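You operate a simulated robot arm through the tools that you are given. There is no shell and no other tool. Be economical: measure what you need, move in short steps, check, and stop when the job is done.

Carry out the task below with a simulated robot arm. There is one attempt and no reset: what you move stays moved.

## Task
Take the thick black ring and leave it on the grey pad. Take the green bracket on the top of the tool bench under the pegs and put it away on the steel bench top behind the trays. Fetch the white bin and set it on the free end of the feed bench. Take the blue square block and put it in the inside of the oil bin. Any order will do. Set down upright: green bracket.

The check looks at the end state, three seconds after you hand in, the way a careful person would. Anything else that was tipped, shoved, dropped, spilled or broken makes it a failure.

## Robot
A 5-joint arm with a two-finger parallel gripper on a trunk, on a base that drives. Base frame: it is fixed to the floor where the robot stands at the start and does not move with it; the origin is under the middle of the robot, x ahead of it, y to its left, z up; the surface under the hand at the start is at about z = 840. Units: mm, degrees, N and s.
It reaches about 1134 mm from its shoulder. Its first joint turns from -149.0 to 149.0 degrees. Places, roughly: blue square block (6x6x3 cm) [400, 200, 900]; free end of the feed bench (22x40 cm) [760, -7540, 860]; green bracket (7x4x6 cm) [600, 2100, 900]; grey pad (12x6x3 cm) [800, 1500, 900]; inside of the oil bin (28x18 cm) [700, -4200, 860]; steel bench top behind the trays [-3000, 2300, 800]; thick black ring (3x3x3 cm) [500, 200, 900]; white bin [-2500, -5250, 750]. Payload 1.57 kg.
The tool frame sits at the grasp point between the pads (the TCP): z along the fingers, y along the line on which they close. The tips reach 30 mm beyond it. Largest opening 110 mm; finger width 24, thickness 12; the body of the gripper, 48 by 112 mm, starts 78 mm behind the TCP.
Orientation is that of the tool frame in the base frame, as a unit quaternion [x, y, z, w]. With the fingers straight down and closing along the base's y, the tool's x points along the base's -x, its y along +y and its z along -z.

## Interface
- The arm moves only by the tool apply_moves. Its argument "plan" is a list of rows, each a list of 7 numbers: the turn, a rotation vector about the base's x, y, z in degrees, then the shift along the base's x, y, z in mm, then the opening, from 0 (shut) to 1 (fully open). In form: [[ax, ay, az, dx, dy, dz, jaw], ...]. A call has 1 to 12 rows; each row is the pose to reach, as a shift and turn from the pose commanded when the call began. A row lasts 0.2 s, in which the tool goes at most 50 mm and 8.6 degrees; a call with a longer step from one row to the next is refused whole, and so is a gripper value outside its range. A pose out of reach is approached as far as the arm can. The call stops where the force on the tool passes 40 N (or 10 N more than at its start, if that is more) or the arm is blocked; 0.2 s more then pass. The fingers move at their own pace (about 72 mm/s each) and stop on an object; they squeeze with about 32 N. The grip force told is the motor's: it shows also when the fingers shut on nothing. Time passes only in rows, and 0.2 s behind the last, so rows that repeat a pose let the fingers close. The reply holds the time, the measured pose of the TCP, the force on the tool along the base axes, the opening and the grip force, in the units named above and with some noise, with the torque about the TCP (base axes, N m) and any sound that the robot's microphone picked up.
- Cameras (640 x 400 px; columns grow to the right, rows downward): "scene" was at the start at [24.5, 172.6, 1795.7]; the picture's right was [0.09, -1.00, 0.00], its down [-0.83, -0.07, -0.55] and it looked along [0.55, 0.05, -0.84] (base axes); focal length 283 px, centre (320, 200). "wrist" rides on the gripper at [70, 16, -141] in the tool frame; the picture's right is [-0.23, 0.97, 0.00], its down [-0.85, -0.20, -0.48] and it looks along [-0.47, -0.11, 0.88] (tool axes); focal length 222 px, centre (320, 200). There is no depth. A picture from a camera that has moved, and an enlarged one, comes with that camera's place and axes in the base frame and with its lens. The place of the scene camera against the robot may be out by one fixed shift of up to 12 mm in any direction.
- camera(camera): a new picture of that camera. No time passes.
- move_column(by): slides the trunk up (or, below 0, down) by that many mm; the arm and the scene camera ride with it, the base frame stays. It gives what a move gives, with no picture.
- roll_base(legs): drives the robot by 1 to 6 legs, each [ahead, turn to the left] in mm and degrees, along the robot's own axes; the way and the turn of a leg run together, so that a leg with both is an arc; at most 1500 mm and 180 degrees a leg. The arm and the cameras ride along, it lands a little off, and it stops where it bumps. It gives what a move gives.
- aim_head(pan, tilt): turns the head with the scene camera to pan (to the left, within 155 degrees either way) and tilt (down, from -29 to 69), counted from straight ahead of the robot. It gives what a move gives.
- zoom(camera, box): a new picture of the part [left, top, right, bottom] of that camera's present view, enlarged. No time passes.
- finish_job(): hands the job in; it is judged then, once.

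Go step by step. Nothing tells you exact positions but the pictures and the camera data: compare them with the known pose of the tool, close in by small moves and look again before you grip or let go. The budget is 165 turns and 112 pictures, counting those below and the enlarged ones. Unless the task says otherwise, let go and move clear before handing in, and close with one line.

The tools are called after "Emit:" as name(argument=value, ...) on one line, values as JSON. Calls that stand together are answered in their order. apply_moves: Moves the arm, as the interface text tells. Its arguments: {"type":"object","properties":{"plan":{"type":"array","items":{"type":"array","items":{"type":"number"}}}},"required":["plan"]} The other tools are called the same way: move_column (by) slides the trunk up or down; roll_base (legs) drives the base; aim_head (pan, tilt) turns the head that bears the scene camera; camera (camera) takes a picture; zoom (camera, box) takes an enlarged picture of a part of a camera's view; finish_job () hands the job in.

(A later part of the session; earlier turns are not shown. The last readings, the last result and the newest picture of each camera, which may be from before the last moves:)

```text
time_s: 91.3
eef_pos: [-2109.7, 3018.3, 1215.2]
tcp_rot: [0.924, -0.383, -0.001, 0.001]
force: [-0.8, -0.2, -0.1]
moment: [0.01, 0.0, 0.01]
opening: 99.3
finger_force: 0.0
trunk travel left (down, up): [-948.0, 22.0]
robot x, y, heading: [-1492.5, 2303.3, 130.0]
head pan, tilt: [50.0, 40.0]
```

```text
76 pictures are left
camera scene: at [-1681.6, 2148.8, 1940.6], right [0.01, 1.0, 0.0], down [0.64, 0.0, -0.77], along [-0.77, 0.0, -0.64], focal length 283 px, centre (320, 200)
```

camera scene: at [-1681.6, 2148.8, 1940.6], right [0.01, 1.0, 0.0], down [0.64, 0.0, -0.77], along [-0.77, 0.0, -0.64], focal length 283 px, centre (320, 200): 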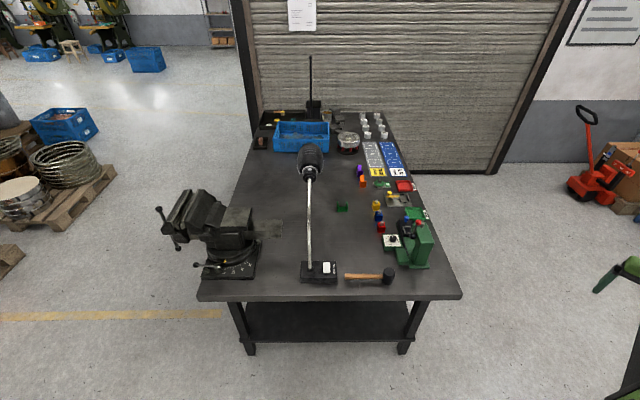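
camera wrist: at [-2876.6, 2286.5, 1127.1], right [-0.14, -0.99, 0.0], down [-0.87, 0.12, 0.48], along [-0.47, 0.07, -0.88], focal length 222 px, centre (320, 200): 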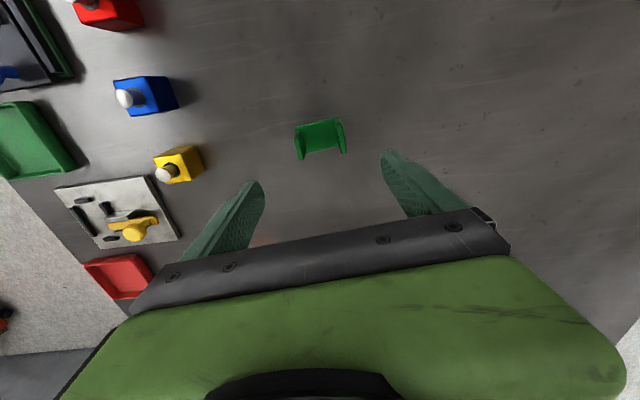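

Emit:
zoom(camera="scene", box=[316, 190, 366, 225])

```text
11.43 times, centred on (341, 208) of scene
camera zoom: at [-1681.6, 2148.8, 1940.6], right [0.01, 1.0, 0.0], down [0.64, 0.0, -0.77], along [-0.77, 0.0, -0.64], focal length 3237 px, centre (80, 114)
```

zoom: 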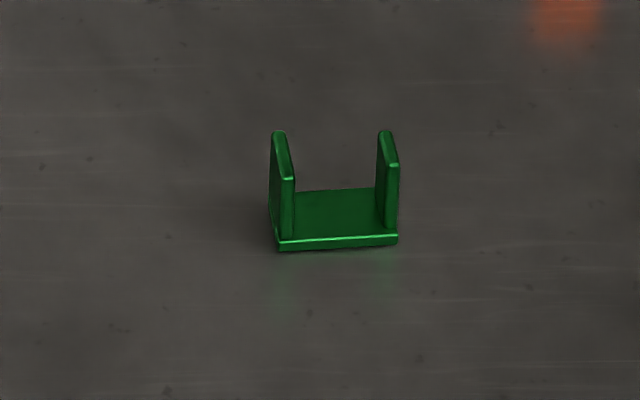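

The bracket stands upright on the steel bench. Next, back to the ring.

Emit:
roll_base(legs=[[0, -180], [0, -14], [1270, 0], [1230, 0], [0, 64]])

```text
time_s: 114.6
eef_pos: [486.6, 4.2, 1217.1]
tcp_rot: [-0.034, 0.999, 0.0, 0.002]
force: [-1.0, -0.6, -0.3]
moment: [0.02, -0.06, -0.02]
opening: 99.2
finger_force: 0.1
trunk travel left (down, up): [-948.0, 22.0]
robot x, y, heading: [-458.1, 23.3, -1.8]
head pan, tilt: [50.0, 40.0]
```

Emit:
roll_base(legs=[[100, 0]])

Emit:
apply_moves(plan=[[0, 0, 8.5, -20, 20, 0, 0.6], [0, 0, 17, -40, 40, 0, 0.5], [0, 0, 25.5, -60, 60, 0, 0.5], [0, 0, 34, -80, 80, 0, 0.5], [0, 0, 42.5, -100, 100, 0, 0.5], [0, 0, 51, -107, 120, 0, 0.5], [0, 0, 59.5, -107, 140, 0, 0.5], [0, 0, 68, -107, 153, 0, 0.5], [0, 0, 76.5, -107, 153, 0, 0.5], [0, 0, 85, -107, 153, 0, 0.5], [0, 0, 86, -107, 153, 0, 0.5]])

Emit:
move_column(by=-260)

Emit:
camera(camera="wrist")

```text
time_s: 115.8
eef_pos: [592.1, 1.1, 1214.4]
tcp_rot: [-0.034, 0.999, 0.001, 0.0]
force: [1.0, 0.9, 0.2]
moment: [-0.01, 0.02, 0.01]
opening: 99.1
finger_force: 0.0
trunk travel left (down, up): [-948.0, 22.0]
robot x, y, heading: [-358.1, 24.4, -1.4]
head pan, tilt: [50.0, 40.0]
```

```text
time_s: 118.2
eef_pos: [484.0, 154.7, 1215.8]
tcp_rot: [-0.707, 0.708, 0.001, 0.0]
force: [-0.2, -0.7, 0.2]
moment: [0.0, 0.01, 0.01]
opening: 55.0
finger_force: 0.1
trunk travel left (down, up): [-948.0, 22.0]
robot x, y, heading: [-355.9, 22.5, -1.8]
head pan, tilt: [50.0, 40.0]
```

```text
time_s: 120.8
eef_pos: [482.3, 154.9, 955.7]
tcp_rot: [-0.706, 0.708, 0.001, 0.0]
force: [0.6, -0.3, 0.3]
moment: [0.0, 0.0, 0.04]
opening: 55.1
finger_force: 0.1
trunk travel left (down, up): [-688.0, 282.0]
robot x, y, heading: [-355.0, 24.7, -1.9]
head pan, tilt: [50.0, 40.0]
```

```text
74 pictures are left
camera wrist: at [467.5, 86.3, 1097.3], right [-0.97, 0.23, 0.0], down [0.2, 0.85, 0.48], along [0.11, 0.47, -0.88], focal length 222 px, centre (320, 200)
```

wrist: 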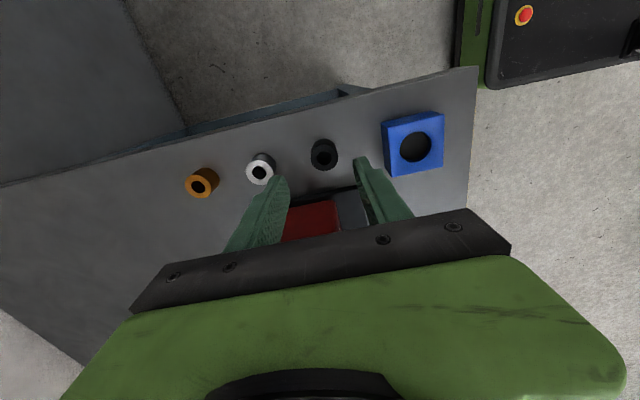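

Emit:
zoom(camera="wrist", box=[270, 110, 390, 185])

```text
5.33 times, centred on (330, 148) of wrist
camera zoom: at [467.5, 86.3, 1097.3], right [-0.97, 0.23, 0.0], down [0.2, 0.85, 0.48], along [0.11, 0.47, -0.88], focal length 1185 px, centre (267, 480)
```

zoom: 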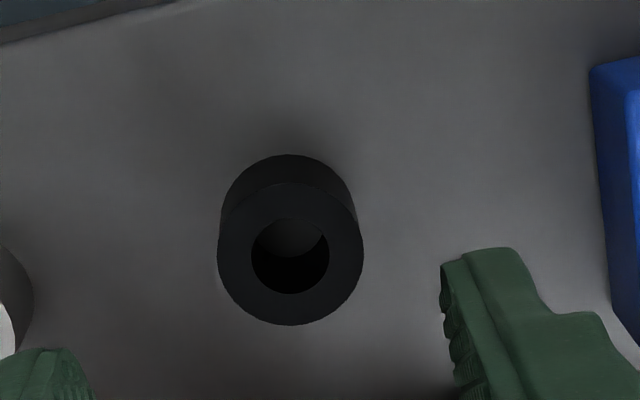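

Emit:
apply_moves(plan=[[0, 0, 0, -2, 4, 0, 0.5]])

Emit:
move_column(by=-83)

Emit:
apply_moves(plan=[[0, 0, 0, 0, 0, 0, 0.3], [0, 0, 0, 0, 0, 0, 0], [0, 0, 0, 0, 0, 0, 0], [0, 0, 0, 0, 0, 0, 0], [0, 0, 0, 0, 0, 0, 0]])

Emit:
zoom(camera="wrist", box=[240, 120, 400, 220])

```text
time_s: 121.2
eef_pos: [479.8, 159.5, 955.2]
tcp_rot: [-0.706, 0.708, 0.002, 0.0]
force: [0.1, 0.4, 0.7]
moment: [-0.01, -0.01, -0.01]
opening: 55.0
finger_force: 0.1
trunk travel left (down, up): [-688.0, 282.0]
robot x, y, heading: [-354.2, 20.4, -1.3]
head pan, tilt: [50.0, 40.0]
```

```text
time_s: 122.4
eef_pos: [481.7, 159.6, 871.8]
tcp_rot: [-0.707, 0.707, 0.001, 0.0]
force: [-0.6, 0.1, 0.0]
moment: [-0.01, 0.04, 0.01]
opening: 54.8
finger_force: 0.0
trunk travel left (down, up): [-605.0, 365.0]
robot x, y, heading: [-356.6, 23.3, -1.6]
head pan, tilt: [50.0, 40.0]
```

```text
time_s: 123.6
eef_pos: [482.6, 160.1, 873.1]
tcp_rot: [-0.706, 0.708, 0.0, 0.0]
force: [0.1, 0.1, 0.7]
moment: [-0.03, 0.0, 0.02]
opening: 28.7
finger_force: 32.7
trunk travel left (down, up): [-605.0, 365.0]
robot x, y, heading: [-356.8, 21.4, -1.6]
head pan, tilt: [50.0, 40.0]
```

```text
4.00 times, centred on (320, 170) of wrist
camera zoom: at [465.7, 90.2, 1014.2], right [-0.97, 0.23, 0.0], down [0.2, 0.85, 0.48], along [0.11, 0.47, -0.88], focal length 888 px, centre (320, 320)
```

zoom: 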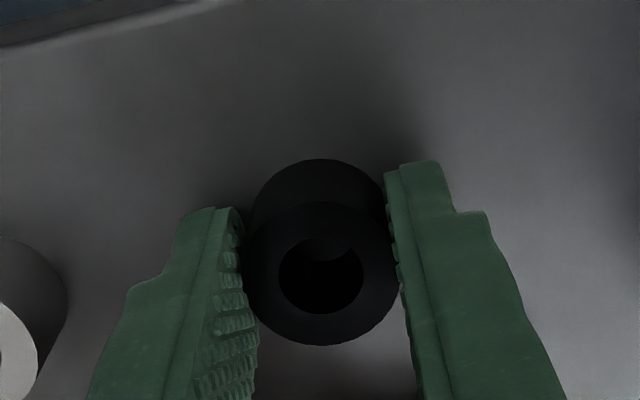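

Emit:
move_column(by=6)

Emit:
move_column(by=14)

Emit:
zoom(camera="wrist", box=[240, 120, 400, 220])

```text
time_s: 124.2
eef_pos: [481.4, 158.9, 878.3]
tcp_rot: [-0.707, 0.708, 0.001, 0.0]
force: [0.0, 0.3, 0.1]
moment: [-0.06, 0.02, 0.03]
opening: 28.7
finger_force: 32.1
trunk travel left (down, up): [-611.0, 359.0]
robot x, y, heading: [-354.9, 21.5, -1.8]
head pan, tilt: [50.0, 40.0]
```

```text
time_s: 124.8
eef_pos: [481.5, 159.0, 891.8]
tcp_rot: [-0.707, 0.708, 0.001, 0.0]
force: [-0.1, 0.3, -0.9]
moment: [0.0, -0.02, 0.01]
opening: 28.7
finger_force: 31.9
trunk travel left (down, up): [-625.0, 345.0]
robot x, y, heading: [-356.6, 22.3, -1.7]
head pan, tilt: [50.0, 40.0]
```

```text
4.00 times, centred on (320, 170) of wrist
camera zoom: at [465.8, 90.3, 1034.1], right [-0.97, 0.23, 0.0], down [0.2, 0.85, 0.48], along [0.11, 0.47, -0.88], focal length 888 px, centre (320, 320)
```

zoom: 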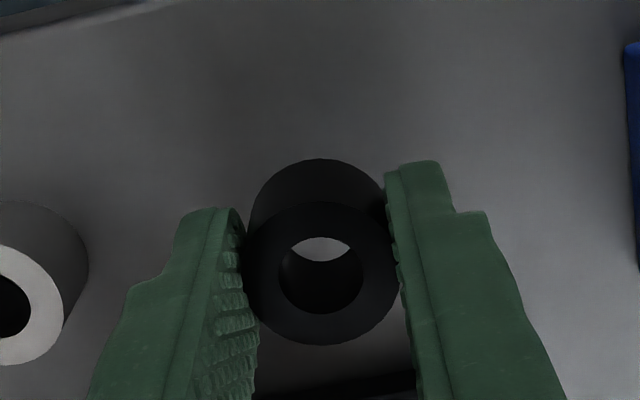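

The ring is held this time. Raise gradually and check.

Emit:
move_column(by=60)

Emit:
move_column(by=200)

```text
time_s: 125.8
eef_pos: [481.3, 159.4, 953.2]
tcp_rot: [-0.707, 0.707, 0.001, 0.0]
force: [-0.4, -1.2, -0.7]
moment: [0.01, -0.03, -0.05]
opening: 28.6
finger_force: 31.7
trunk travel left (down, up): [-685.0, 285.0]
robot x, y, heading: [-354.2, 20.9, -1.6]
head pan, tilt: [50.0, 40.0]
```

```text
time_s: 128.0
eef_pos: [481.8, 158.7, 1150.8]
tcp_rot: [-0.707, 0.708, 0.0, 0.0]
force: [0.5, 0.5, -1.0]
moment: [0.0, 0.01, 0.01]
opening: 28.7
finger_force: 32.1
trunk travel left (down, up): [-885.0, 85.0]
robot x, y, heading: [-357.1, 17.2, -1.7]
head pan, tilt: [50.0, 40.0]
```

Emit:
roll_base(legs=[[0, 91.5], [1470, 0], [0, -90], [250, 0]])

Emit:
aim_head(pan=5, tilt=50)

Emit:
camera(camera="scene")

Emit:
camera(camera="wrist")

```text
time_s: 144.3
eef_pos: [768.0, 1624.7, 1151.7]
tcp_rot: [0.707, -0.707, -0.002, 0.0]
force: [-0.4, 0.0, -1.6]
moment: [0.01, 0.02, -0.03]
opening: 28.6
finger_force: 31.3
trunk travel left (down, up): [-885.0, 85.0]
robot x, y, heading: [-69.3, 1483.4, -1.0]
head pan, tilt: [50.0, 40.0]
```

```text
time_s: 145.5
eef_pos: [767.4, 1626.3, 1152.0]
tcp_rot: [0.707, -0.707, 0.0, 0.001]
force: [0.3, 0.2, -1.3]
moment: [0.01, 0.02, 0.01]
opening: 28.7
finger_force: 31.9
trunk travel left (down, up): [-885.0, 85.0]
robot x, y, heading: [-74.2, 1481.7, -0.9]
head pan, tilt: [5.0, 50.0]
```

```text
70 pictures are left
camera scene: at [-34.8, 1649.2, 1863.5], right [0.07, -1.0, 0.0], down [-0.76, -0.05, -0.64], along [0.64, 0.04, -0.77], focal length 283 px, centre (320, 200)
```

scene: 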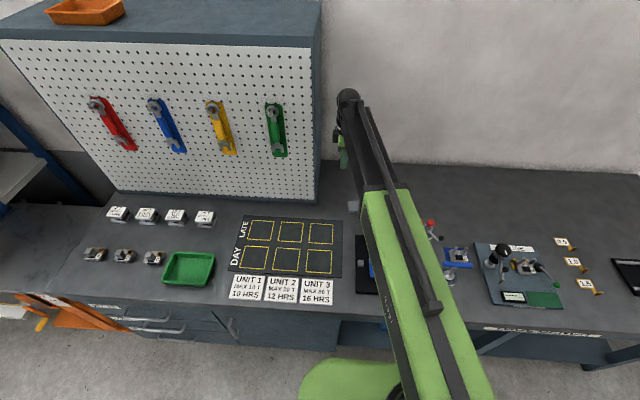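

```text
69 pictures are left
camera wrist: at [752.2, 1555.8, 1294.2], right [-0.97, 0.23, 0.0], down [0.2, 0.85, 0.48], along [0.11, 0.47, -0.88], focal length 222 px, centre (320, 200)
```

wrist: 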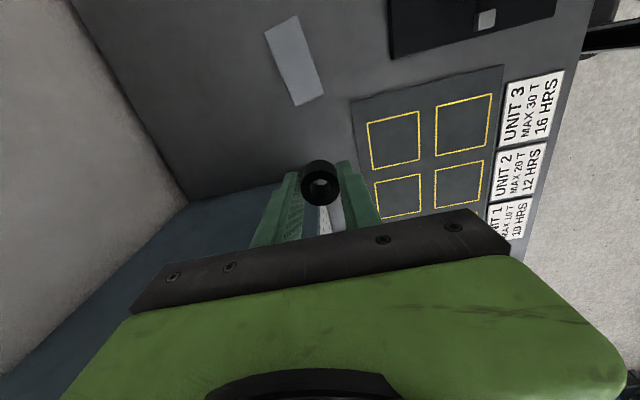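

The pad centre comes out at about (784,1528) from the wrist view. Move above it and lower partway.

Emit:
apply_moves(plan=[[0, 0, 0, 6, -45, 0, 0], [0, 0, 0, 12, -85, 0, 0], [0, 0, 0, 17, -98, 0, 0]])

Emit:
move_column(by=-170)

Emit:
camera(camera="wrist")

```text
time_s: 146.3
eef_pos: [784.6, 1526.2, 1152.2]
tcp_rot: [0.707, -0.707, -0.002, -0.001]
force: [0.4, -0.5, -1.2]
moment: [0.02, -0.02, -0.02]
opening: 28.8
finger_force: 32.1
trunk travel left (down, up): [-885.0, 85.0]
robot x, y, heading: [-68.5, 1482.6, -0.9]
head pan, tilt: [5.0, 50.0]
```

```text
time_s: 148.2
eef_pos: [784.7, 1527.2, 982.3]
tcp_rot: [-0.707, 0.707, 0.0, -0.001]
force: [1.0, 0.8, -2.4]
moment: [0.01, 0.0, 0.0]
opening: 28.6
finger_force: 32.2
trunk travel left (down, up): [-715.0, 255.0]
robot x, y, heading: [-70.7, 1481.7, -1.0]
head pan, tilt: [5.0, 50.0]
```

```text
68 pictures are left
camera wrist: at [769.0, 1457.7, 1124.2], right [-0.97, 0.23, 0.0], down [0.2, 0.85, 0.48], along [0.11, 0.47, -0.88], focal length 222 px, centre (320, 200)
```

wrist: 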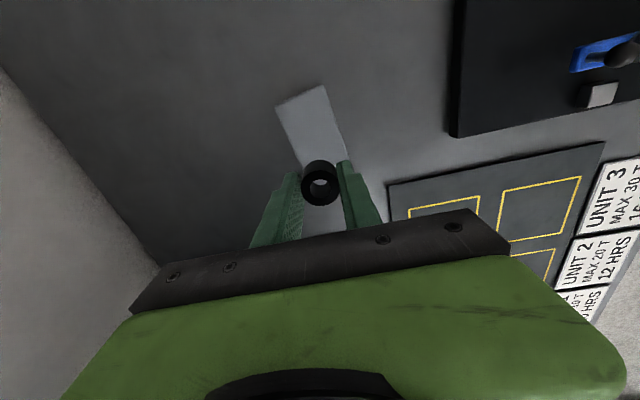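

Aligned over the pad centre. Lower to just above, then feel for contact.

Emit:
move_column(by=-72)

Emit:
camera(camera="wrist")

Emit:
move_column(by=-5)

```text
time_s: 149.3
eef_pos: [784.2, 1526.4, 911.2]
tcp_rot: [0.708, -0.707, -0.001, 0.0]
force: [0.0, 0.2, 0.2]
moment: [0.01, 0.02, 0.01]
opening: 28.6
finger_force: 31.9
trunk travel left (down, up): [-643.0, 327.0]
robot x, y, heading: [-73.5, 1478.7, -0.9]
head pan, tilt: [5.0, 50.0]
```

```text
67 pictures are left
camera wrist: at [769.0, 1457.7, 1052.2], right [-0.97, 0.23, 0.0], down [0.2, 0.85, 0.48], along [0.11, 0.47, -0.88], focal length 222 px, centre (320, 200)
```

wrist: 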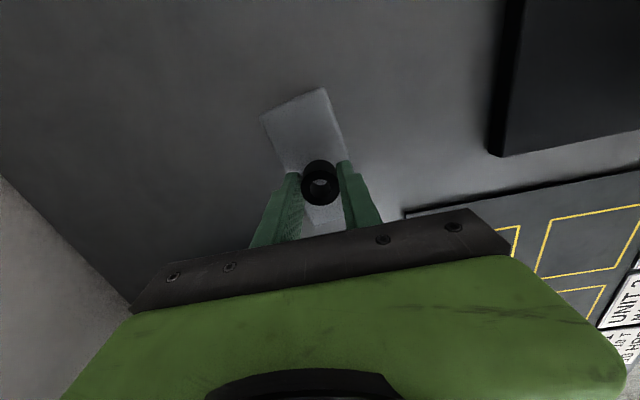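

```text
time_s: 149.8
eef_pos: [783.8, 1527.1, 905.3]
tcp_rot: [-0.707, 0.707, 0.002, 0.0]
force: [0.3, 0.2, -0.8]
moment: [-0.03, 0.01, 0.0]
opening: 28.8
finger_force: 31.7
trunk travel left (down, up): [-638.0, 332.0]
robot x, y, heading: [-67.4, 1480.4, -1.0]
head pan, tilt: [5.0, 50.0]
```

Emit:
move_column(by=-3)

Emit:
move_column(by=-2)

```text
time_s: 150.3
eef_pos: [784.4, 1526.9, 902.1]
tcp_rot: [0.708, -0.707, -0.001, 0.0]
force: [-0.3, -0.1, -0.8]
moment: [0.03, 0.01, -0.03]
opening: 29.0
finger_force: 31.9
trunk travel left (down, up): [-635.0, 335.0]
robot x, y, heading: [-72.3, 1479.1, -1.0]
head pan, tilt: [5.0, 50.0]
```

```text
time_s: 150.9
eef_pos: [785.1, 1526.2, 900.9]
tcp_rot: [0.707, -0.707, -0.001, 0.0]
force: [0.5, 0.1, -0.5]
moment: [0.0, 0.0, -0.01]
opening: 28.7
finger_force: 32.1
trunk travel left (down, up): [-633.0, 337.0]
robot x, y, heading: [-73.0, 1482.7, -1.1]
head pan, tilt: [5.0, 50.0]
```

Emit:
move_column(by=-2)

Emit:
zoom(camera="wrist", box=[220, 80, 420, 240])

```text
time_s: 151.4
eef_pos: [784.0, 1527.0, 898.1]
tcp_rot: [-0.707, 0.707, 0.0, -0.001]
force: [1.0, -0.7, -1.0]
moment: [-0.01, 0.02, 0.01]
opening: 28.5
finger_force: 32.3
trunk travel left (down, up): [-631.0, 339.0]
robot x, y, heading: [-66.6, 1481.7, -0.8]
head pan, tilt: [5.0, 50.0]
```

```text
2.50 times, centred on (320, 160) of wrist
camera zoom: at [769.0, 1457.7, 1040.2], right [-0.97, 0.23, 0.0], down [0.2, 0.85, 0.48], along [0.11, 0.47, -0.88], focal length 555 px, centre (320, 300)
```

zoom: 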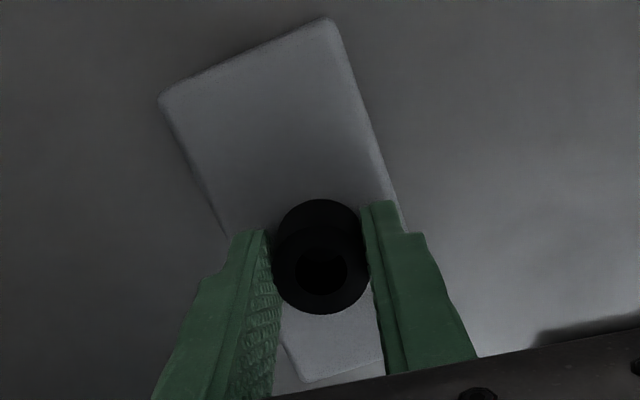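

Emit:
move_column(by=-3)

Emit:
move_column(by=-3)

Emit:
move_column(by=-3)

```text
time_s: 151.9
eef_pos: [783.8, 1526.9, 895.4]
tcp_rot: [-0.707, 0.707, 0.0, 0.0]
force: [1.0, -1.7, 4.3]
moment: [0.01, 0.01, 0.01]
opening: 28.8
finger_force: 31.6
trunk travel left (down, up): [-628.0, 342.0]
robot x, y, heading: [-68.3, 1484.9, -1.0]
head pan, tilt: [5.0, 50.0]
```

```text
time_s: 152.4
eef_pos: [782.7, 1526.5, 894.3]
tcp_rot: [-0.707, 0.707, 0.0, 0.001]
force: [8.0, 0.0, 22.1]
moment: [0.02, -0.28, -0.01]
opening: 28.7
finger_force: 31.8
trunk travel left (down, up): [-625.0, 345.0]
robot x, y, heading: [-69.3, 1482.2, -0.9]
head pan, tilt: [5.0, 50.0]
```

```text
time_s: 152.9
eef_pos: [782.6, 1526.8, 891.8]
tcp_rot: [-0.707, 0.707, 0.0, 0.001]
force: [11.0, 1.0, 36.9]
moment: [-0.01, -0.32, 0.0]
opening: 28.6
finger_force: 31.8
trunk travel left (down, up): [-622.0, 348.0]
robot x, y, heading: [-70.1, 1477.2, -0.9]
head pan, tilt: [5.0, 50.0]
```

Contact was at about 895.5; ease back 6 mm and release.

Emit:
move_column(by=6)

Emit:
apply_moves(plan=[[0, 0, 0, 0, 0, 0, 0.32], [0, 0, 0, 0, 0, 0, 0.4], [0, 0, 0, 0, 0, 0, 0.5], [0, 0, 0, 0, 0, 0, 0.5]])

Emit:
move_column(by=90)

Emit:
camera(camera="wrist")

```text
time_s: 153.5
eef_pos: [785.0, 1526.2, 895.8]
tcp_rot: [-0.707, 0.707, 0.001, -0.001]
force: [0.6, 0.2, -0.8]
moment: [-0.02, -0.01, 0.0]
opening: 28.7
finger_force: 31.8
trunk travel left (down, up): [-628.0, 342.0]
robot x, y, heading: [-73.2, 1480.9, -1.0]
head pan, tilt: [5.0, 50.0]
```

```text
time_s: 154.5
eef_pos: [784.2, 1526.5, 895.1]
tcp_rot: [-0.707, 0.707, 0.002, -0.001]
force: [-0.6, 1.0, -0.4]
moment: [0.0, -0.02, 0.04]
opening: 54.9
finger_force: 0.1
trunk travel left (down, up): [-628.0, 342.0]
robot x, y, heading: [-70.0, 1482.4, -0.9]
head pan, tilt: [5.0, 50.0]
```

```text
time_s: 155.8
eef_pos: [783.5, 1527.0, 984.7]
tcp_rot: [-0.707, 0.708, 0.001, 0.0]
force: [-0.6, 0.1, 0.1]
moment: [0.0, 0.02, 0.04]
opening: 55.4
finger_force: 0.1
trunk travel left (down, up): [-718.0, 252.0]
robot x, y, heading: [-70.3, 1478.9, -1.2]
head pan, tilt: [5.0, 50.0]
```

```text
65 pictures are left
camera wrist: at [769.0, 1457.8, 1127.1], right [-0.97, 0.23, 0.0], down [0.2, 0.85, 0.48], along [0.11, 0.47, -0.88], focal length 222 px, centre (320, 200)
```

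wrist: 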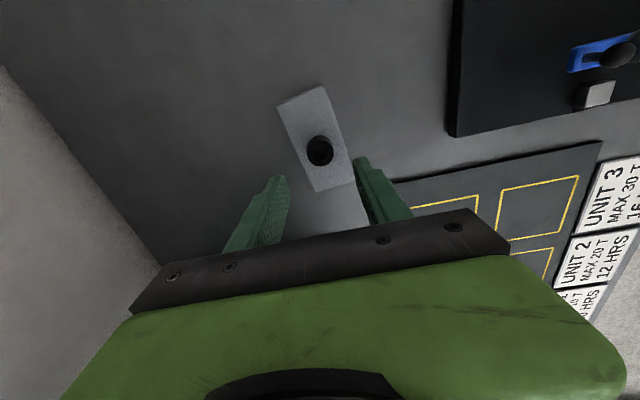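

The ring stands on the pad. Now back for the blue block.

Emit:
move_column(by=200)

Emit:
roll_base(legs=[[-360, 0], [0, -89], [1470, 0], [0, 90]])

```text
time_s: 157.9
eef_pos: [784.6, 1526.5, 1184.3]
tcp_rot: [-0.707, 0.708, 0.0, -0.001]
force: [-0.2, 0.0, 0.0]
moment: [-0.03, 0.01, 0.0]
opening: 54.9
finger_force: 0.1
trunk travel left (down, up): [-918.0, 52.0]
robot x, y, heading: [-68.1, 1480.9, -0.8]
head pan, tilt: [5.0, 50.0]
```

```text
time_s: 174.8
eef_pos: [423.9, 74.7, 1184.6]
tcp_rot: [0.715, -0.699, -0.002, 0.001]
force: [-0.2, -0.2, 0.7]
moment: [0.03, 0.02, -0.04]
opening: 55.0
finger_force: 0.0
trunk travel left (down, up): [-918.0, 52.0]
robot x, y, heading: [-430.4, 35.2, -0.5]
head pan, tilt: [5.0, 50.0]
```

Emit:
apply_moves(plan=[[0, 0, 0, -15, 40, 0, 0.9], [0, 0, 0, -25, 75, 0, 0.9], [0, 0, 0, -33, 94, 0, 0.9]])

Emit:
move_column(by=-210)

Emit:
camera(camera="wrist")

Emit:
zoom(camera="wrist", box=[240, 90, 400, 190])

```text
time_s: 175.6
eef_pos: [389.1, 169.4, 1184.6]
tcp_rot: [0.715, -0.699, -0.001, 0.0]
force: [0.2, -0.5, -0.2]
moment: [0.02, 0.05, -0.01]
opening: 99.1
finger_force: 0.1
trunk travel left (down, up): [-918.0, 52.0]
robot x, y, heading: [-428.2, 32.7, -0.0]
head pan, tilt: [5.0, 50.0]
```

```text
time_s: 177.8
eef_pos: [389.6, 168.9, 976.1]
tcp_rot: [0.716, -0.698, -0.001, 0.0]
force: [-0.4, -0.4, 0.7]
moment: [-0.03, -0.01, -0.01]
opening: 99.0
finger_force: 0.0
trunk travel left (down, up): [-708.0, 262.0]
robot x, y, heading: [-431.0, 33.7, -0.4]
head pan, tilt: [5.0, 50.0]
```

```text
64 pictures are left
camera wrist: at [375.5, 98.9, 1117.3], right [-0.98, 0.2, 0.0], down [0.18, 0.86, 0.48], along [0.1, 0.47, -0.88], focal length 222 px, centre (320, 200)
```

wrist: 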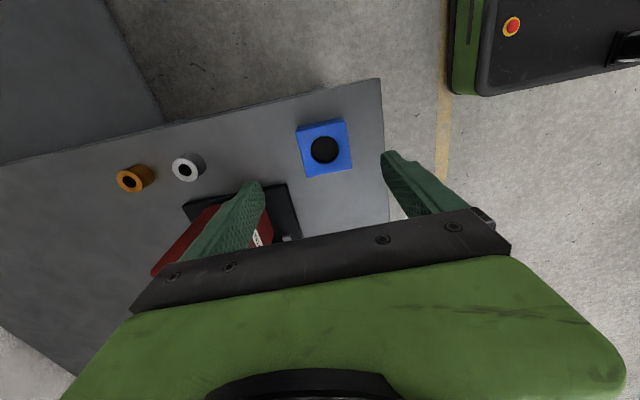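

```text
4.00 times, centred on (320, 140) of wrist
camera zoom: at [375.5, 98.9, 1117.3], right [-0.98, 0.2, 0.0], down [0.18, 0.86, 0.48], along [0.1, 0.47, -0.88], focal length 888 px, centre (320, 440)
```

zoom: 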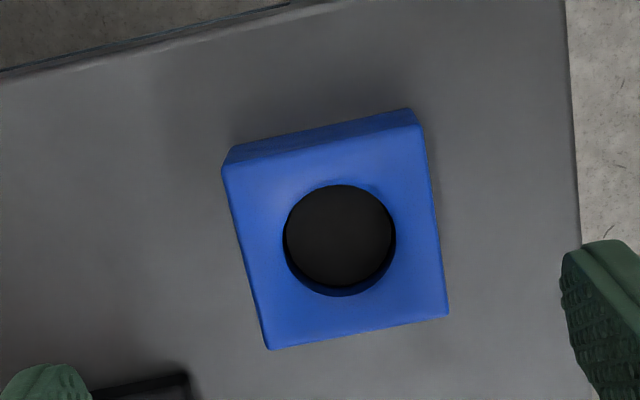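

Emit:
apply_moves(plan=[[0, 0, 0, -4, 1, 0, 0.8], [0, 0, 0, -4, 1, 0, 0.8]])

Emit:
move_column(by=-103)

Emit:
apply_moves(plan=[[0, 0, 0, 0, 0, 0, 0.5], [0, 0, 0, 0, 0, 0, 0], [0, 0, 0, 0, 0, 0, 0], [0, 0, 0, 0, 0, 0, 0], [0, 0, 0, 0, 0, 0, 0]])

Emit:
move_column(by=10)

Emit:
camera(camera="wrist")

```text
time_s: 178.4
eef_pos: [385.1, 170.3, 975.1]
tcp_rot: [0.716, -0.698, -0.001, 0.001]
force: [0.5, 0.0, -0.1]
moment: [-0.03, -0.02, -0.03]
opening: 88.1
finger_force: 0.2
trunk travel left (down, up): [-708.0, 262.0]
robot x, y, heading: [-431.4, 32.1, -0.2]
head pan, tilt: [5.0, 50.0]
```

```text
time_s: 179.8
eef_pos: [385.1, 168.8, 872.7]
tcp_rot: [0.716, -0.698, -0.001, 0.0]
force: [-0.2, 0.7, 0.5]
moment: [0.02, 0.0, -0.02]
opening: 87.7
finger_force: 0.0
trunk travel left (down, up): [-605.0, 365.0]
robot x, y, heading: [-429.6, 32.4, -0.4]
head pan, tilt: [5.0, 50.0]
```

```text
time_s: 181.0
eef_pos: [385.5, 169.7, 871.6]
tcp_rot: [0.716, -0.698, -0.001, 0.001]
force: [0.8, -1.2, -0.4]
moment: [-0.01, -0.07, -0.02]
opening: 55.8
finger_force: 32.3
trunk travel left (down, up): [-605.0, 365.0]
robot x, y, heading: [-429.0, 37.3, -0.1]
head pan, tilt: [5.0, 50.0]
```

```text
time_s: 181.6
eef_pos: [385.5, 170.3, 881.9]
tcp_rot: [0.715, -0.699, 0.0, 0.001]
force: [0.0, 0.9, -1.3]
moment: [0.0, -0.03, 0.01]
opening: 55.8
finger_force: 31.8
trunk travel left (down, up): [-615.0, 355.0]
robot x, y, heading: [-428.6, 32.6, -0.5]
head pan, tilt: [5.0, 50.0]
```

```text
62 pictures are left
camera wrist: at [371.7, 100.3, 1024.0], right [-0.98, 0.2, 0.0], down [0.18, 0.86, 0.48], along [0.1, 0.47, -0.88], focal length 222 px, centre (320, 200)
```

wrist: 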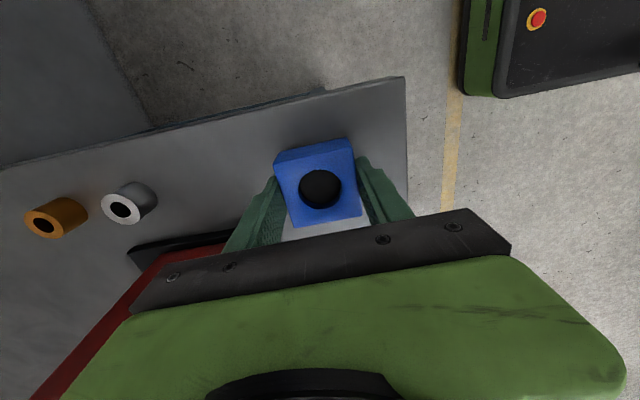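

The block is held. Lift and drive along the benches toward the oil bin, stopping partway to look.

Emit:
move_column(by=60)

Emit:
move_column(by=230)

Emit:
roll_base(legs=[[-50, 0], [0, -90], [1450, 0], [1450, 0]])

Emit:
aim_head(pan=30, tilt=30)

Emit:
camera(camera="scene")

```text
time_s: 182.6
eef_pos: [385.0, 169.5, 941.7]
tcp_rot: [0.716, -0.698, -0.001, 0.001]
force: [0.5, -0.1, -2.8]
moment: [0.0, 0.03, 0.03]
opening: 55.6
finger_force: 32.3
trunk travel left (down, up): [-675.0, 295.0]
robot x, y, heading: [-428.3, 32.4, -0.4]
head pan, tilt: [5.0, 50.0]
```

```text
time_s: 185.0
eef_pos: [385.5, 169.3, 1171.4]
tcp_rot: [0.715, -0.699, -0.001, 0.001]
force: [-1.0, -0.2, -3.7]
moment: [0.01, 0.04, -0.04]
opening: 55.9
finger_force: 32.1
trunk travel left (down, up): [-905.0, 65.0]
robot x, y, heading: [-427.2, 33.2, 0.0]
head pan, tilt: [5.0, 50.0]
```

```text
time_s: 203.3
eef_pos: [-380.6, -3667.7, 1171.7]
tcp_rot: [-0.006, 1.0, 0.001, 0.0]
force: [0.6, -0.5, -1.9]
moment: [0.01, 0.01, -0.02]
opening: 56.1
finger_force: 32.0
trunk travel left (down, up): [-905.0, 65.0]
robot x, y, heading: [-508.9, -2850.0, -90.6]
head pan, tilt: [5.0, 50.0]
```

```text
time_s: 204.2
eef_pos: [-379.2, -3668.9, 1172.6]
tcp_rot: [-0.006, 1.0, 0.001, 0.0]
force: [1.1, -0.3, -2.9]
moment: [-0.02, -0.05, 0.02]
opening: 55.6
finger_force: 32.1
trunk travel left (down, up): [-905.0, 65.0]
robot x, y, heading: [-508.6, -2852.1, -90.5]
head pan, tilt: [30.0, 30.0]
```

```text
61 pictures are left
camera scene: at [-295.2, -2894.5, 1912.9], right [-0.87, -0.49, 0.0], down [-0.24, 0.44, -0.87], along [0.42, -0.75, -0.5], focal length 283 px, centre (320, 200)
```

scene: 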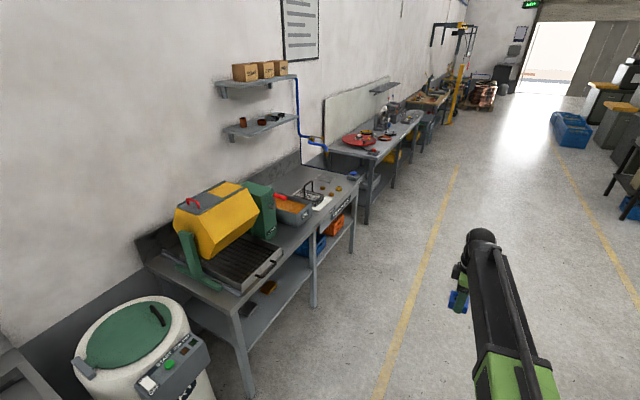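

Emit:
zoom(camera="scene", box=[230, 165, 370, 250])

```text
4.57 times, centred on (300, 208) of scene
camera zoom: at [-295.2, -2894.5, 1912.9], right [-0.87, -0.49, 0.0], down [-0.24, 0.44, -0.87], along [0.42, -0.75, -0.5], focal length 1295 px, centre (411, 166)
```

zoom: 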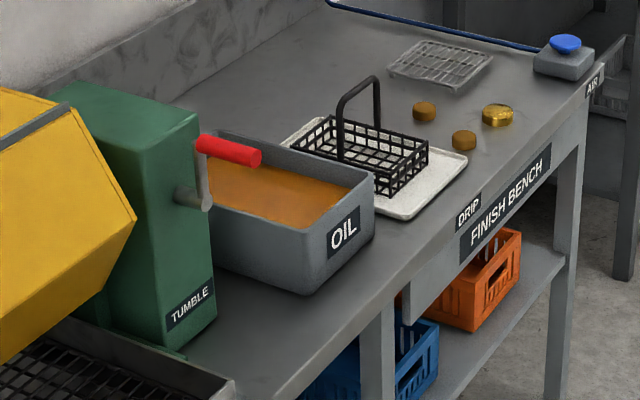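

The oil bin sits by the tumbler's crank, around (660,-4210). I'll drive on and turn to face it.

Emit:
roll_base(legs=[[1400, 0], [0, 90.5]])

Emit:
aim_head(pan=0, tilt=40)

Emit:
camera(camera="scene")

Emit:
camera(camera="wrist")

```text
time_s: 215.0
eef_pos: [286.7, -4106.7, 1173.9]
tcp_rot: [0.717, -0.697, -0.001, 0.0]
force: [-0.9, -1.7, -1.7]
moment: [0.06, -0.04, 0.01]
opening: 55.5
finger_force: 31.8
trunk travel left (down, up): [-905.0, 65.0]
robot x, y, heading: [-527.0, -4214.9, -0.4]
head pan, tilt: [30.0, 30.0]
```

```text
time_s: 215.9
eef_pos: [288.4, -4102.9, 1172.7]
tcp_rot: [0.716, -0.698, -0.001, 0.001]
force: [-0.1, -0.5, -2.4]
moment: [-0.02, -0.01, 0.03]
opening: 55.4
finger_force: 32.0
trunk travel left (down, up): [-905.0, 65.0]
robot x, y, heading: [-528.1, -4215.7, -0.5]
head pan, tilt: [0.0, 40.0]
```

```text
59 pictures are left
camera scene: at [-485.5, -4056.2, 1897.7], right [-0.01, -1.0, 0.0], down [-0.64, 0.01, -0.77], along [0.77, -0.01, -0.64], focal length 283 px, centre (320, 200)
```

scene: 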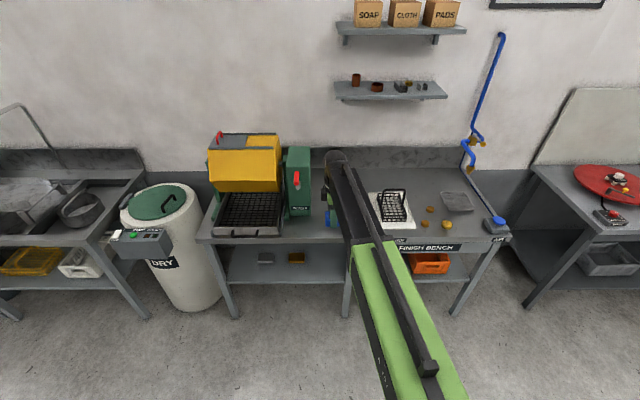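

```text
58 pictures are left
camera wrist: at [274.8, -4172.8, 1314.1], right [-0.98, 0.2, 0.0], down [0.18, 0.86, 0.48], along [0.1, 0.47, -0.88], focal length 222 px, centre (320, 200)
```

wrist: 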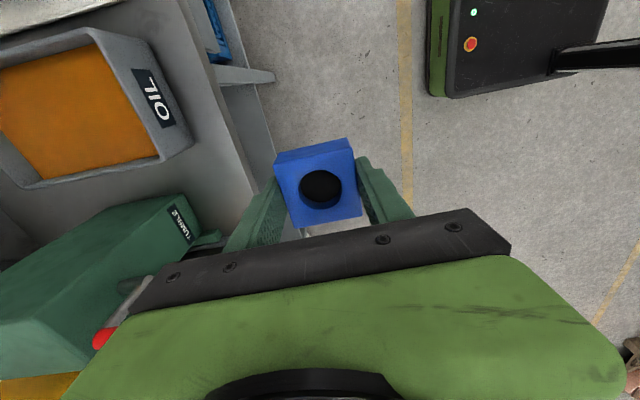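

Emit:
apply_moves(plan=[[0, 0, 0, 0, -45, 0, 0], [0, 0, 0, 0, -90, 0, 0], [0, 0, 0, 0, -110, 0, 0]])

Emit:
roll_base(legs=[[250, 0]])

Emit:
camera(camera="wrist")

```text
time_s: 216.7
eef_pos: [288.6, -4213.8, 1173.0]
tcp_rot: [0.716, -0.698, -0.001, 0.001]
force: [0.1, 0.9, -2.4]
moment: [-0.01, 0.01, -0.01]
opening: 56.0
finger_force: 32.0
trunk travel left (down, up): [-905.0, 65.0]
robot x, y, heading: [-527.9, -4219.2, -0.4]
head pan, tilt: [0.0, 40.0]
```

```text
time_s: 218.5
eef_pos: [540.4, -4216.6, 1171.7]
tcp_rot: [0.716, -0.698, -0.001, 0.001]
force: [-0.3, -0.1, -3.1]
moment: [0.01, 0.01, 0.02]
opening: 55.8
finger_force: 32.1
trunk travel left (down, up): [-905.0, 65.0]
robot x, y, heading: [-270.3, -4226.0, -0.5]
head pan, tilt: [0.0, 40.0]
```

```text
57 pictures are left
camera wrist: at [526.4, -4285.7, 1313.1], right [-0.98, 0.2, 0.0], down [0.18, 0.86, 0.48], along [0.09, 0.47, -0.88], focal length 222 px, centre (320, 200)
```

wrist: 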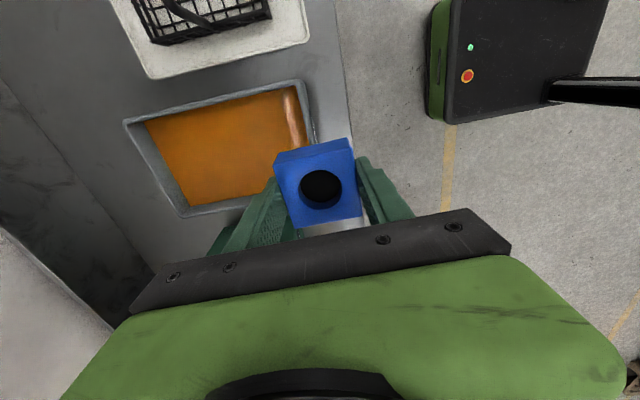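

The oil bin spans about x 552–830, y −4290…−4108; centre (690,−4199). Move over it.

Emit:
roll_base(legs=[[130, 0]])

Emit:
apply_moves(plan=[[0, 0, 0, 18, 18, 0, 0], [0, 0, 0, 18, 18, 0, 0]])

Emit:
move_column(by=-130)

Emit:
camera(camera="wrist")

Emit:
camera(camera="scene")

```text
time_s: 219.8
eef_pos: [672.7, -4217.4, 1170.7]
tcp_rot: [0.716, -0.698, -0.001, 0.001]
force: [0.9, -0.4, -3.1]
moment: [0.0, 0.06, -0.02]
opening: 55.7
finger_force: 32.7
trunk travel left (down, up): [-905.0, 65.0]
robot x, y, heading: [-144.2, -4219.0, -0.8]
head pan, tilt: [0.0, 40.0]
```

```text
time_s: 220.4
eef_pos: [686.3, -4200.1, 1173.6]
tcp_rot: [0.716, -0.698, 0.001, 0.0]
force: [-0.9, 0.8, -1.7]
moment: [0.0, -0.05, -0.05]
opening: 55.9
finger_force: 31.7
trunk travel left (down, up): [-905.0, 65.0]
robot x, y, heading: [-147.4, -4225.7, -0.8]
head pan, tilt: [0.0, 40.0]
```

```text
time_s: 222.0
eef_pos: [687.0, -4199.2, 1042.2]
tcp_rot: [0.716, -0.698, -0.001, 0.0]
force: [0.4, 0.1, -2.4]
moment: [0.01, 0.0, -0.01]
opening: 55.9
finger_force: 31.8
trunk travel left (down, up): [-775.0, 195.0]
robot x, y, heading: [-145.7, -4221.6, -0.5]
head pan, tilt: [0.0, 40.0]
```

```text
56 pictures are left
camera wrist: at [674.0, -4269.0, 1184.2], right [-0.98, 0.2, 0.0], down [0.18, 0.86, 0.48], along [0.1, 0.47, -0.88], focal length 222 px, centre (320, 200)
```

wrist: 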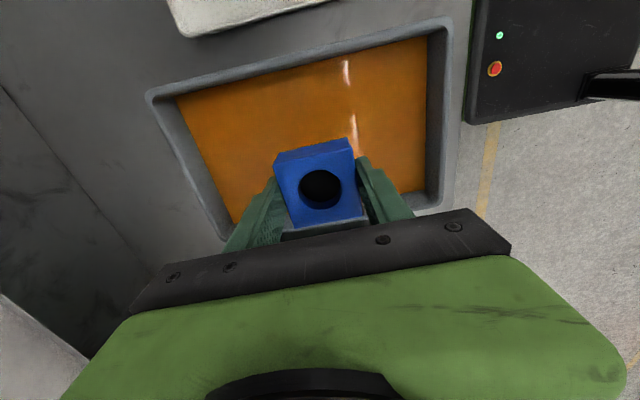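

```text
55 pictures are left
camera scene: at [-103.8, -4060.2, 1767.7], right [-0.01, -1.0, 0.0], down [-0.64, 0.01, -0.77], along [0.77, -0.01, -0.64], focal length 283 px, centre (320, 200)
```

scene: 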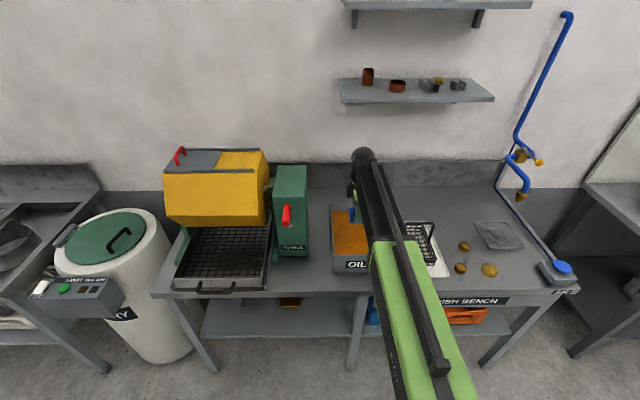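

Well centred over the bin. Lower the block in, then feel for the bottom.

Emit:
move_column(by=-110)

Emit:
move_column(by=-12)

Emit:
camera(camera="wrist")

```text
time_s: 223.4
eef_pos: [688.6, -4199.3, 931.9]
tcp_rot: [0.716, -0.698, -0.001, 0.001]
force: [-0.1, 0.2, -2.3]
moment: [-0.01, 0.01, 0.03]
opening: 55.8
finger_force: 32.0
trunk travel left (down, up): [-665.0, 305.0]
robot x, y, heading: [-147.4, -4220.2, -0.3]
head pan, tilt: [0.0, 40.0]
```

```text
time_s: 224.0
eef_pos: [688.1, -4200.0, 919.5]
tcp_rot: [0.716, -0.698, -0.001, 0.0]
force: [0.2, 0.6, -1.6]
moment: [0.0, -0.03, 0.01]
opening: 55.9
finger_force: 31.6
trunk travel left (down, up): [-653.0, 317.0]
robot x, y, heading: [-145.7, -4221.9, -0.5]
head pan, tilt: [0.0, 40.0]
```

```text
54 pictures are left
camera wrist: at [674.0, -4269.0, 1062.1], right [-0.98, 0.2, 0.0], down [0.18, 0.86, 0.48], along [0.1, 0.47, -0.88], focal length 222 px, centre (320, 200)
```

wrist: 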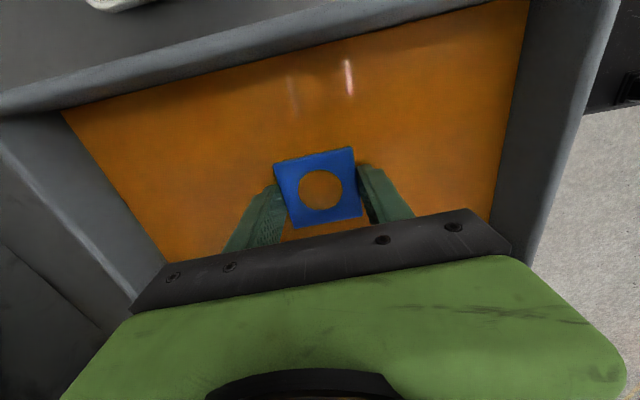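

Emit:
move_column(by=-10)

Emit:
move_column(by=-5)

Emit:
move_column(by=-4)

```text
time_s: 224.6
eef_pos: [688.7, -4200.5, 909.2]
tcp_rot: [0.716, -0.698, 0.0, 0.001]
force: [0.4, 0.0, -3.1]
moment: [-0.02, 0.02, -0.01]
opening: 55.9
finger_force: 31.7
trunk travel left (down, up): [-643.0, 327.0]
robot x, y, heading: [-149.4, -4222.0, -0.7]
head pan, tilt: [0.0, 40.0]
```

```text
time_s: 225.1
eef_pos: [686.6, -4200.0, 905.9]
tcp_rot: [0.716, -0.698, 0.0, 0.001]
force: [0.3, 0.8, -2.4]
moment: [0.0, 0.0, 0.0]
opening: 55.6
finger_force: 32.3
trunk travel left (down, up): [-638.0, 332.0]
robot x, y, heading: [-142.9, -4222.5, -0.8]
head pan, tilt: [0.0, 40.0]
```

```text
time_s: 225.7
eef_pos: [686.7, -4199.3, 901.1]
tcp_rot: [0.716, -0.698, -0.001, 0.001]
force: [0.1, 0.1, -1.6]
moment: [0.01, -0.02, 0.02]
opening: 55.9
finger_force: 32.1
trunk travel left (down, up): [-634.0, 336.0]
robot x, y, heading: [-145.8, -4225.7, -0.5]
head pan, tilt: [0.0, 40.0]
```

Emit:
move_column(by=-4)

Emit:
move_column(by=-4)

Emit:
camera(camera="wrist")

```text
time_s: 226.2
eef_pos: [687.8, -4198.8, 897.4]
tcp_rot: [0.716, -0.698, 0.0, 0.001]
force: [-0.5, 0.3, -1.4]
moment: [-0.02, -0.03, 0.02]
opening: 55.6
finger_force: 32.1
trunk travel left (down, up): [-630.0, 340.0]
robot x, y, heading: [-144.3, -4220.1, -0.6]
head pan, tilt: [0.0, 40.0]
```

```text
time_s: 226.7
eef_pos: [687.6, -4199.5, 892.5]
tcp_rot: [0.716, -0.698, 0.0, 0.001]
force: [0.2, -0.5, -2.4]
moment: [0.01, 0.02, 0.01]
opening: 55.9
finger_force: 31.9
trunk travel left (down, up): [-626.0, 344.0]
robot x, y, heading: [-144.1, -4221.5, -0.5]
head pan, tilt: [0.0, 40.0]
```

```text
53 pictures are left
camera wrist: at [674.0, -4269.0, 1035.1], right [-0.98, 0.2, 0.0], down [0.18, 0.86, 0.48], along [0.1, 0.47, -0.88], focal length 222 px, centre (320, 200)
```

wrist: 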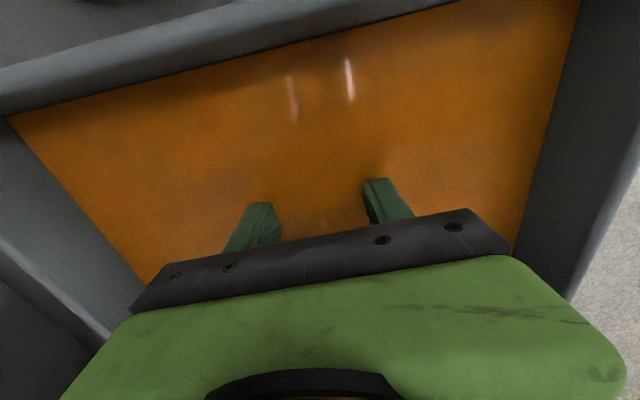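

Emit:
move_column(by=-4)

Emit:
move_column(by=-4)

```text
time_s: 227.2
eef_pos: [688.5, -4198.8, 889.7]
tcp_rot: [0.716, -0.698, -0.001, 0.001]
force: [0.1, -0.4, -2.9]
moment: [0.02, 0.02, -0.03]
opening: 56.0
finger_force: 32.1
trunk travel left (down, up): [-622.0, 348.0]
robot x, y, heading: [-144.1, -4220.8, -0.5]
head pan, tilt: [0.0, 40.0]
```

```text
time_s: 227.8
eef_pos: [687.3, -4198.8, 884.8]
tcp_rot: [0.716, -0.698, 0.0, 0.001]
force: [0.5, 0.5, -2.8]
moment: [0.0, 0.02, -0.01]
opening: 55.7
finger_force: 32.0
trunk travel left (down, up): [-618.0, 352.0]
robot x, y, heading: [-144.9, -4221.6, -0.4]
head pan, tilt: [0.0, 40.0]
```

Emit:
move_column(by=-4)

Emit:
move_column(by=-3)

```text
time_s: 228.3
eef_pos: [686.3, -4200.0, 883.6]
tcp_rot: [0.716, -0.698, 0.0, -0.001]
force: [7.1, 0.6, 26.4]
moment: [0.08, 0.01, -0.04]
opening: 55.7
finger_force: 31.6
trunk travel left (down, up): [-614.0, 356.0]
robot x, y, heading: [-144.0, -4221.6, -0.6]
head pan, tilt: [0.0, 40.0]
```

```text
time_s: 228.7
eef_pos: [688.1, -4199.6, 881.8]
tcp_rot: [0.716, -0.698, 0.0, 0.0]
force: [2.7, -0.1, 28.0]
moment: [0.06, 0.83, 0.02]
opening: 55.9
finger_force: 31.9
trunk travel left (down, up): [-612.0, 358.0]
robot x, y, heading: [-141.7, -4221.5, -0.4]
head pan, tilt: [0.0, 40.0]
stopped: the force on the tool passed its limit at 185 N (the readings are from after the stop); the commanded pose is now the measured one
```

Bottom reached. Ease up and release.

Emit:
move_column(by=4)

Emit:
apply_moves(plan=[[0, 0, 0, 0, 0, 0, 0.55], [0, 0, 0, 0, 0, 0, 0.65], [0, 0, 0, 0, 0, 0, 0.75], [0, 0, 0, 0, 0, 0, 0.75]])

Emit:
move_column(by=30)

Emit:
move_column(by=220)

Emit:
camera(camera="wrist")

```text
time_s: 229.3
eef_pos: [688.9, -4199.1, 882.3]
tcp_rot: [0.716, -0.698, -0.001, 0.001]
force: [-0.6, 0.2, -3.2]
moment: [-0.01, 0.03, 0.01]
opening: 56.0
finger_force: 31.8
trunk travel left (down, up): [-616.0, 354.0]
robot x, y, heading: [-143.6, -4226.5, -0.7]
head pan, tilt: [0.0, 40.0]
```

```text
time_s: 230.3
eef_pos: [687.3, -4198.9, 882.8]
tcp_rot: [0.716, -0.698, 0.0, 0.001]
force: [0.4, 0.0, 0.1]
moment: [0.0, 0.0, 0.0]
opening: 82.7
finger_force: 0.1
trunk travel left (down, up): [-616.0, 354.0]
robot x, y, heading: [-144.2, -4222.6, -0.4]
head pan, tilt: [0.0, 40.0]
```

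```text
time_s: 231.0
eef_pos: [687.2, -4199.7, 914.1]
tcp_rot: [0.716, -0.698, 0.0, 0.001]
force: [-0.3, -0.5, -0.2]
moment: [0.0, -0.01, 0.01]
opening: 82.6
finger_force: 0.1
trunk travel left (down, up): [-646.0, 324.0]
robot x, y, heading: [-147.8, -4221.4, -0.7]
head pan, tilt: [0.0, 40.0]
```

```text
time_s: 233.3
eef_pos: [686.9, -4199.3, 1133.7]
tcp_rot: [0.717, -0.698, -0.001, 0.001]
force: [0.7, 0.1, -0.2]
moment: [-0.03, 0.0, -0.01]
opening: 82.5
finger_force: 0.2
trunk travel left (down, up): [-866.0, 104.0]
robot x, y, heading: [-142.9, -4220.9, -0.4]
head pan, tilt: [0.0, 40.0]
```

```text
52 pictures are left
camera wrist: at [674.1, -4269.0, 1275.1], right [-0.98, 0.2, 0.0], down [0.18, 0.86, 0.48], along [0.1, 0.47, -0.88], focal length 222 px, centre (320, 200)
```

wrist: 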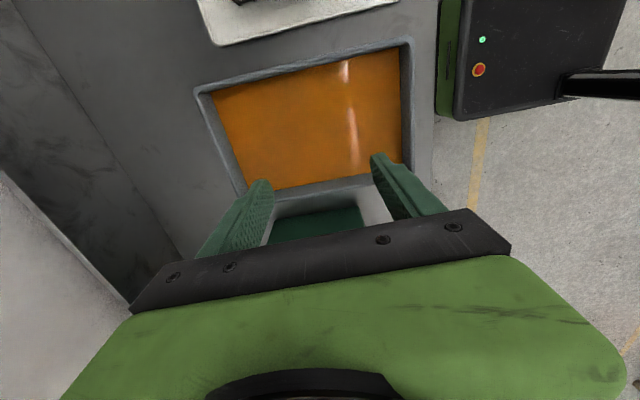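

The block is in the oil bin. Next the white bin: back off and turn toward it.

Emit:
roll_base(legs=[[-400, 0], [0, -152]])

Emit:
aim_head(pan=10, tilt=30)

Emit:
camera(camera="scene")

```text
time_s: 242.0
eef_pos: [-1257.7, -4642.6, 1134.8]
tcp_rot: [0.495, 0.869, 0.0, 0.0]
force: [-0.9, -0.7, -1.0]
moment: [-0.01, -0.02, -0.02]
opening: 82.5
finger_force: 0.1
trunk travel left (down, up): [-866.0, 104.0]
robot x, y, heading: [-553.6, -4198.2, -151.1]
head pan, tilt: [0.0, 40.0]
```

```text
time_s: 242.8
eef_pos: [-1258.0, -4641.9, 1133.3]
tcp_rot: [0.496, 0.868, 0.001, 0.0]
force: [-0.4, 0.7, -0.3]
moment: [-0.03, 0.01, -0.01]
opening: 82.4
finger_force: 0.0
trunk travel left (down, up): [-866.0, 104.0]
robot x, y, heading: [-550.4, -4197.4, -151.2]
head pan, tilt: [10.0, 30.0]
```

```text
51 pictures are left
camera scene: at [-500.3, -4390.9, 1873.9], right [-0.63, 0.78, 0.0], down [0.39, 0.31, -0.87], along [-0.68, -0.54, -0.5], focal length 283 px, centre (320, 200)
```

scene: 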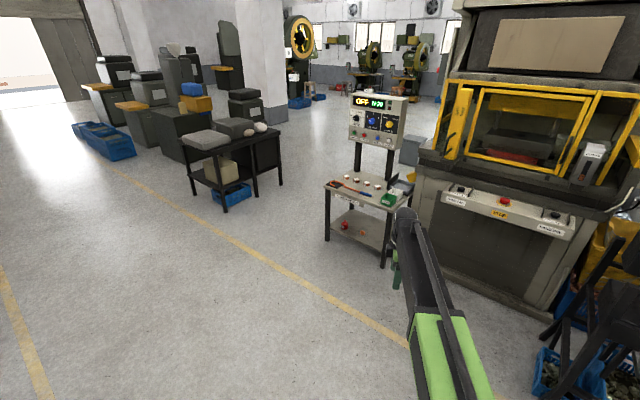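

Emit:
zoom(camera="scene", box=[310, 130, 450, 250])

```text
3.33 times, centred on (380, 190) of scene
camera zoom: at [-500.3, -4390.9, 1873.9], right [-0.63, 0.78, 0.0], down [0.39, 0.31, -0.87], along [-0.68, -0.54, -0.5], focal length 944 px, centre (120, 233)
```

zoom: 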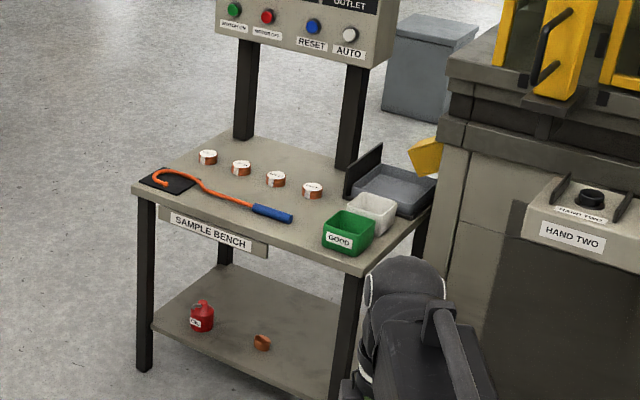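

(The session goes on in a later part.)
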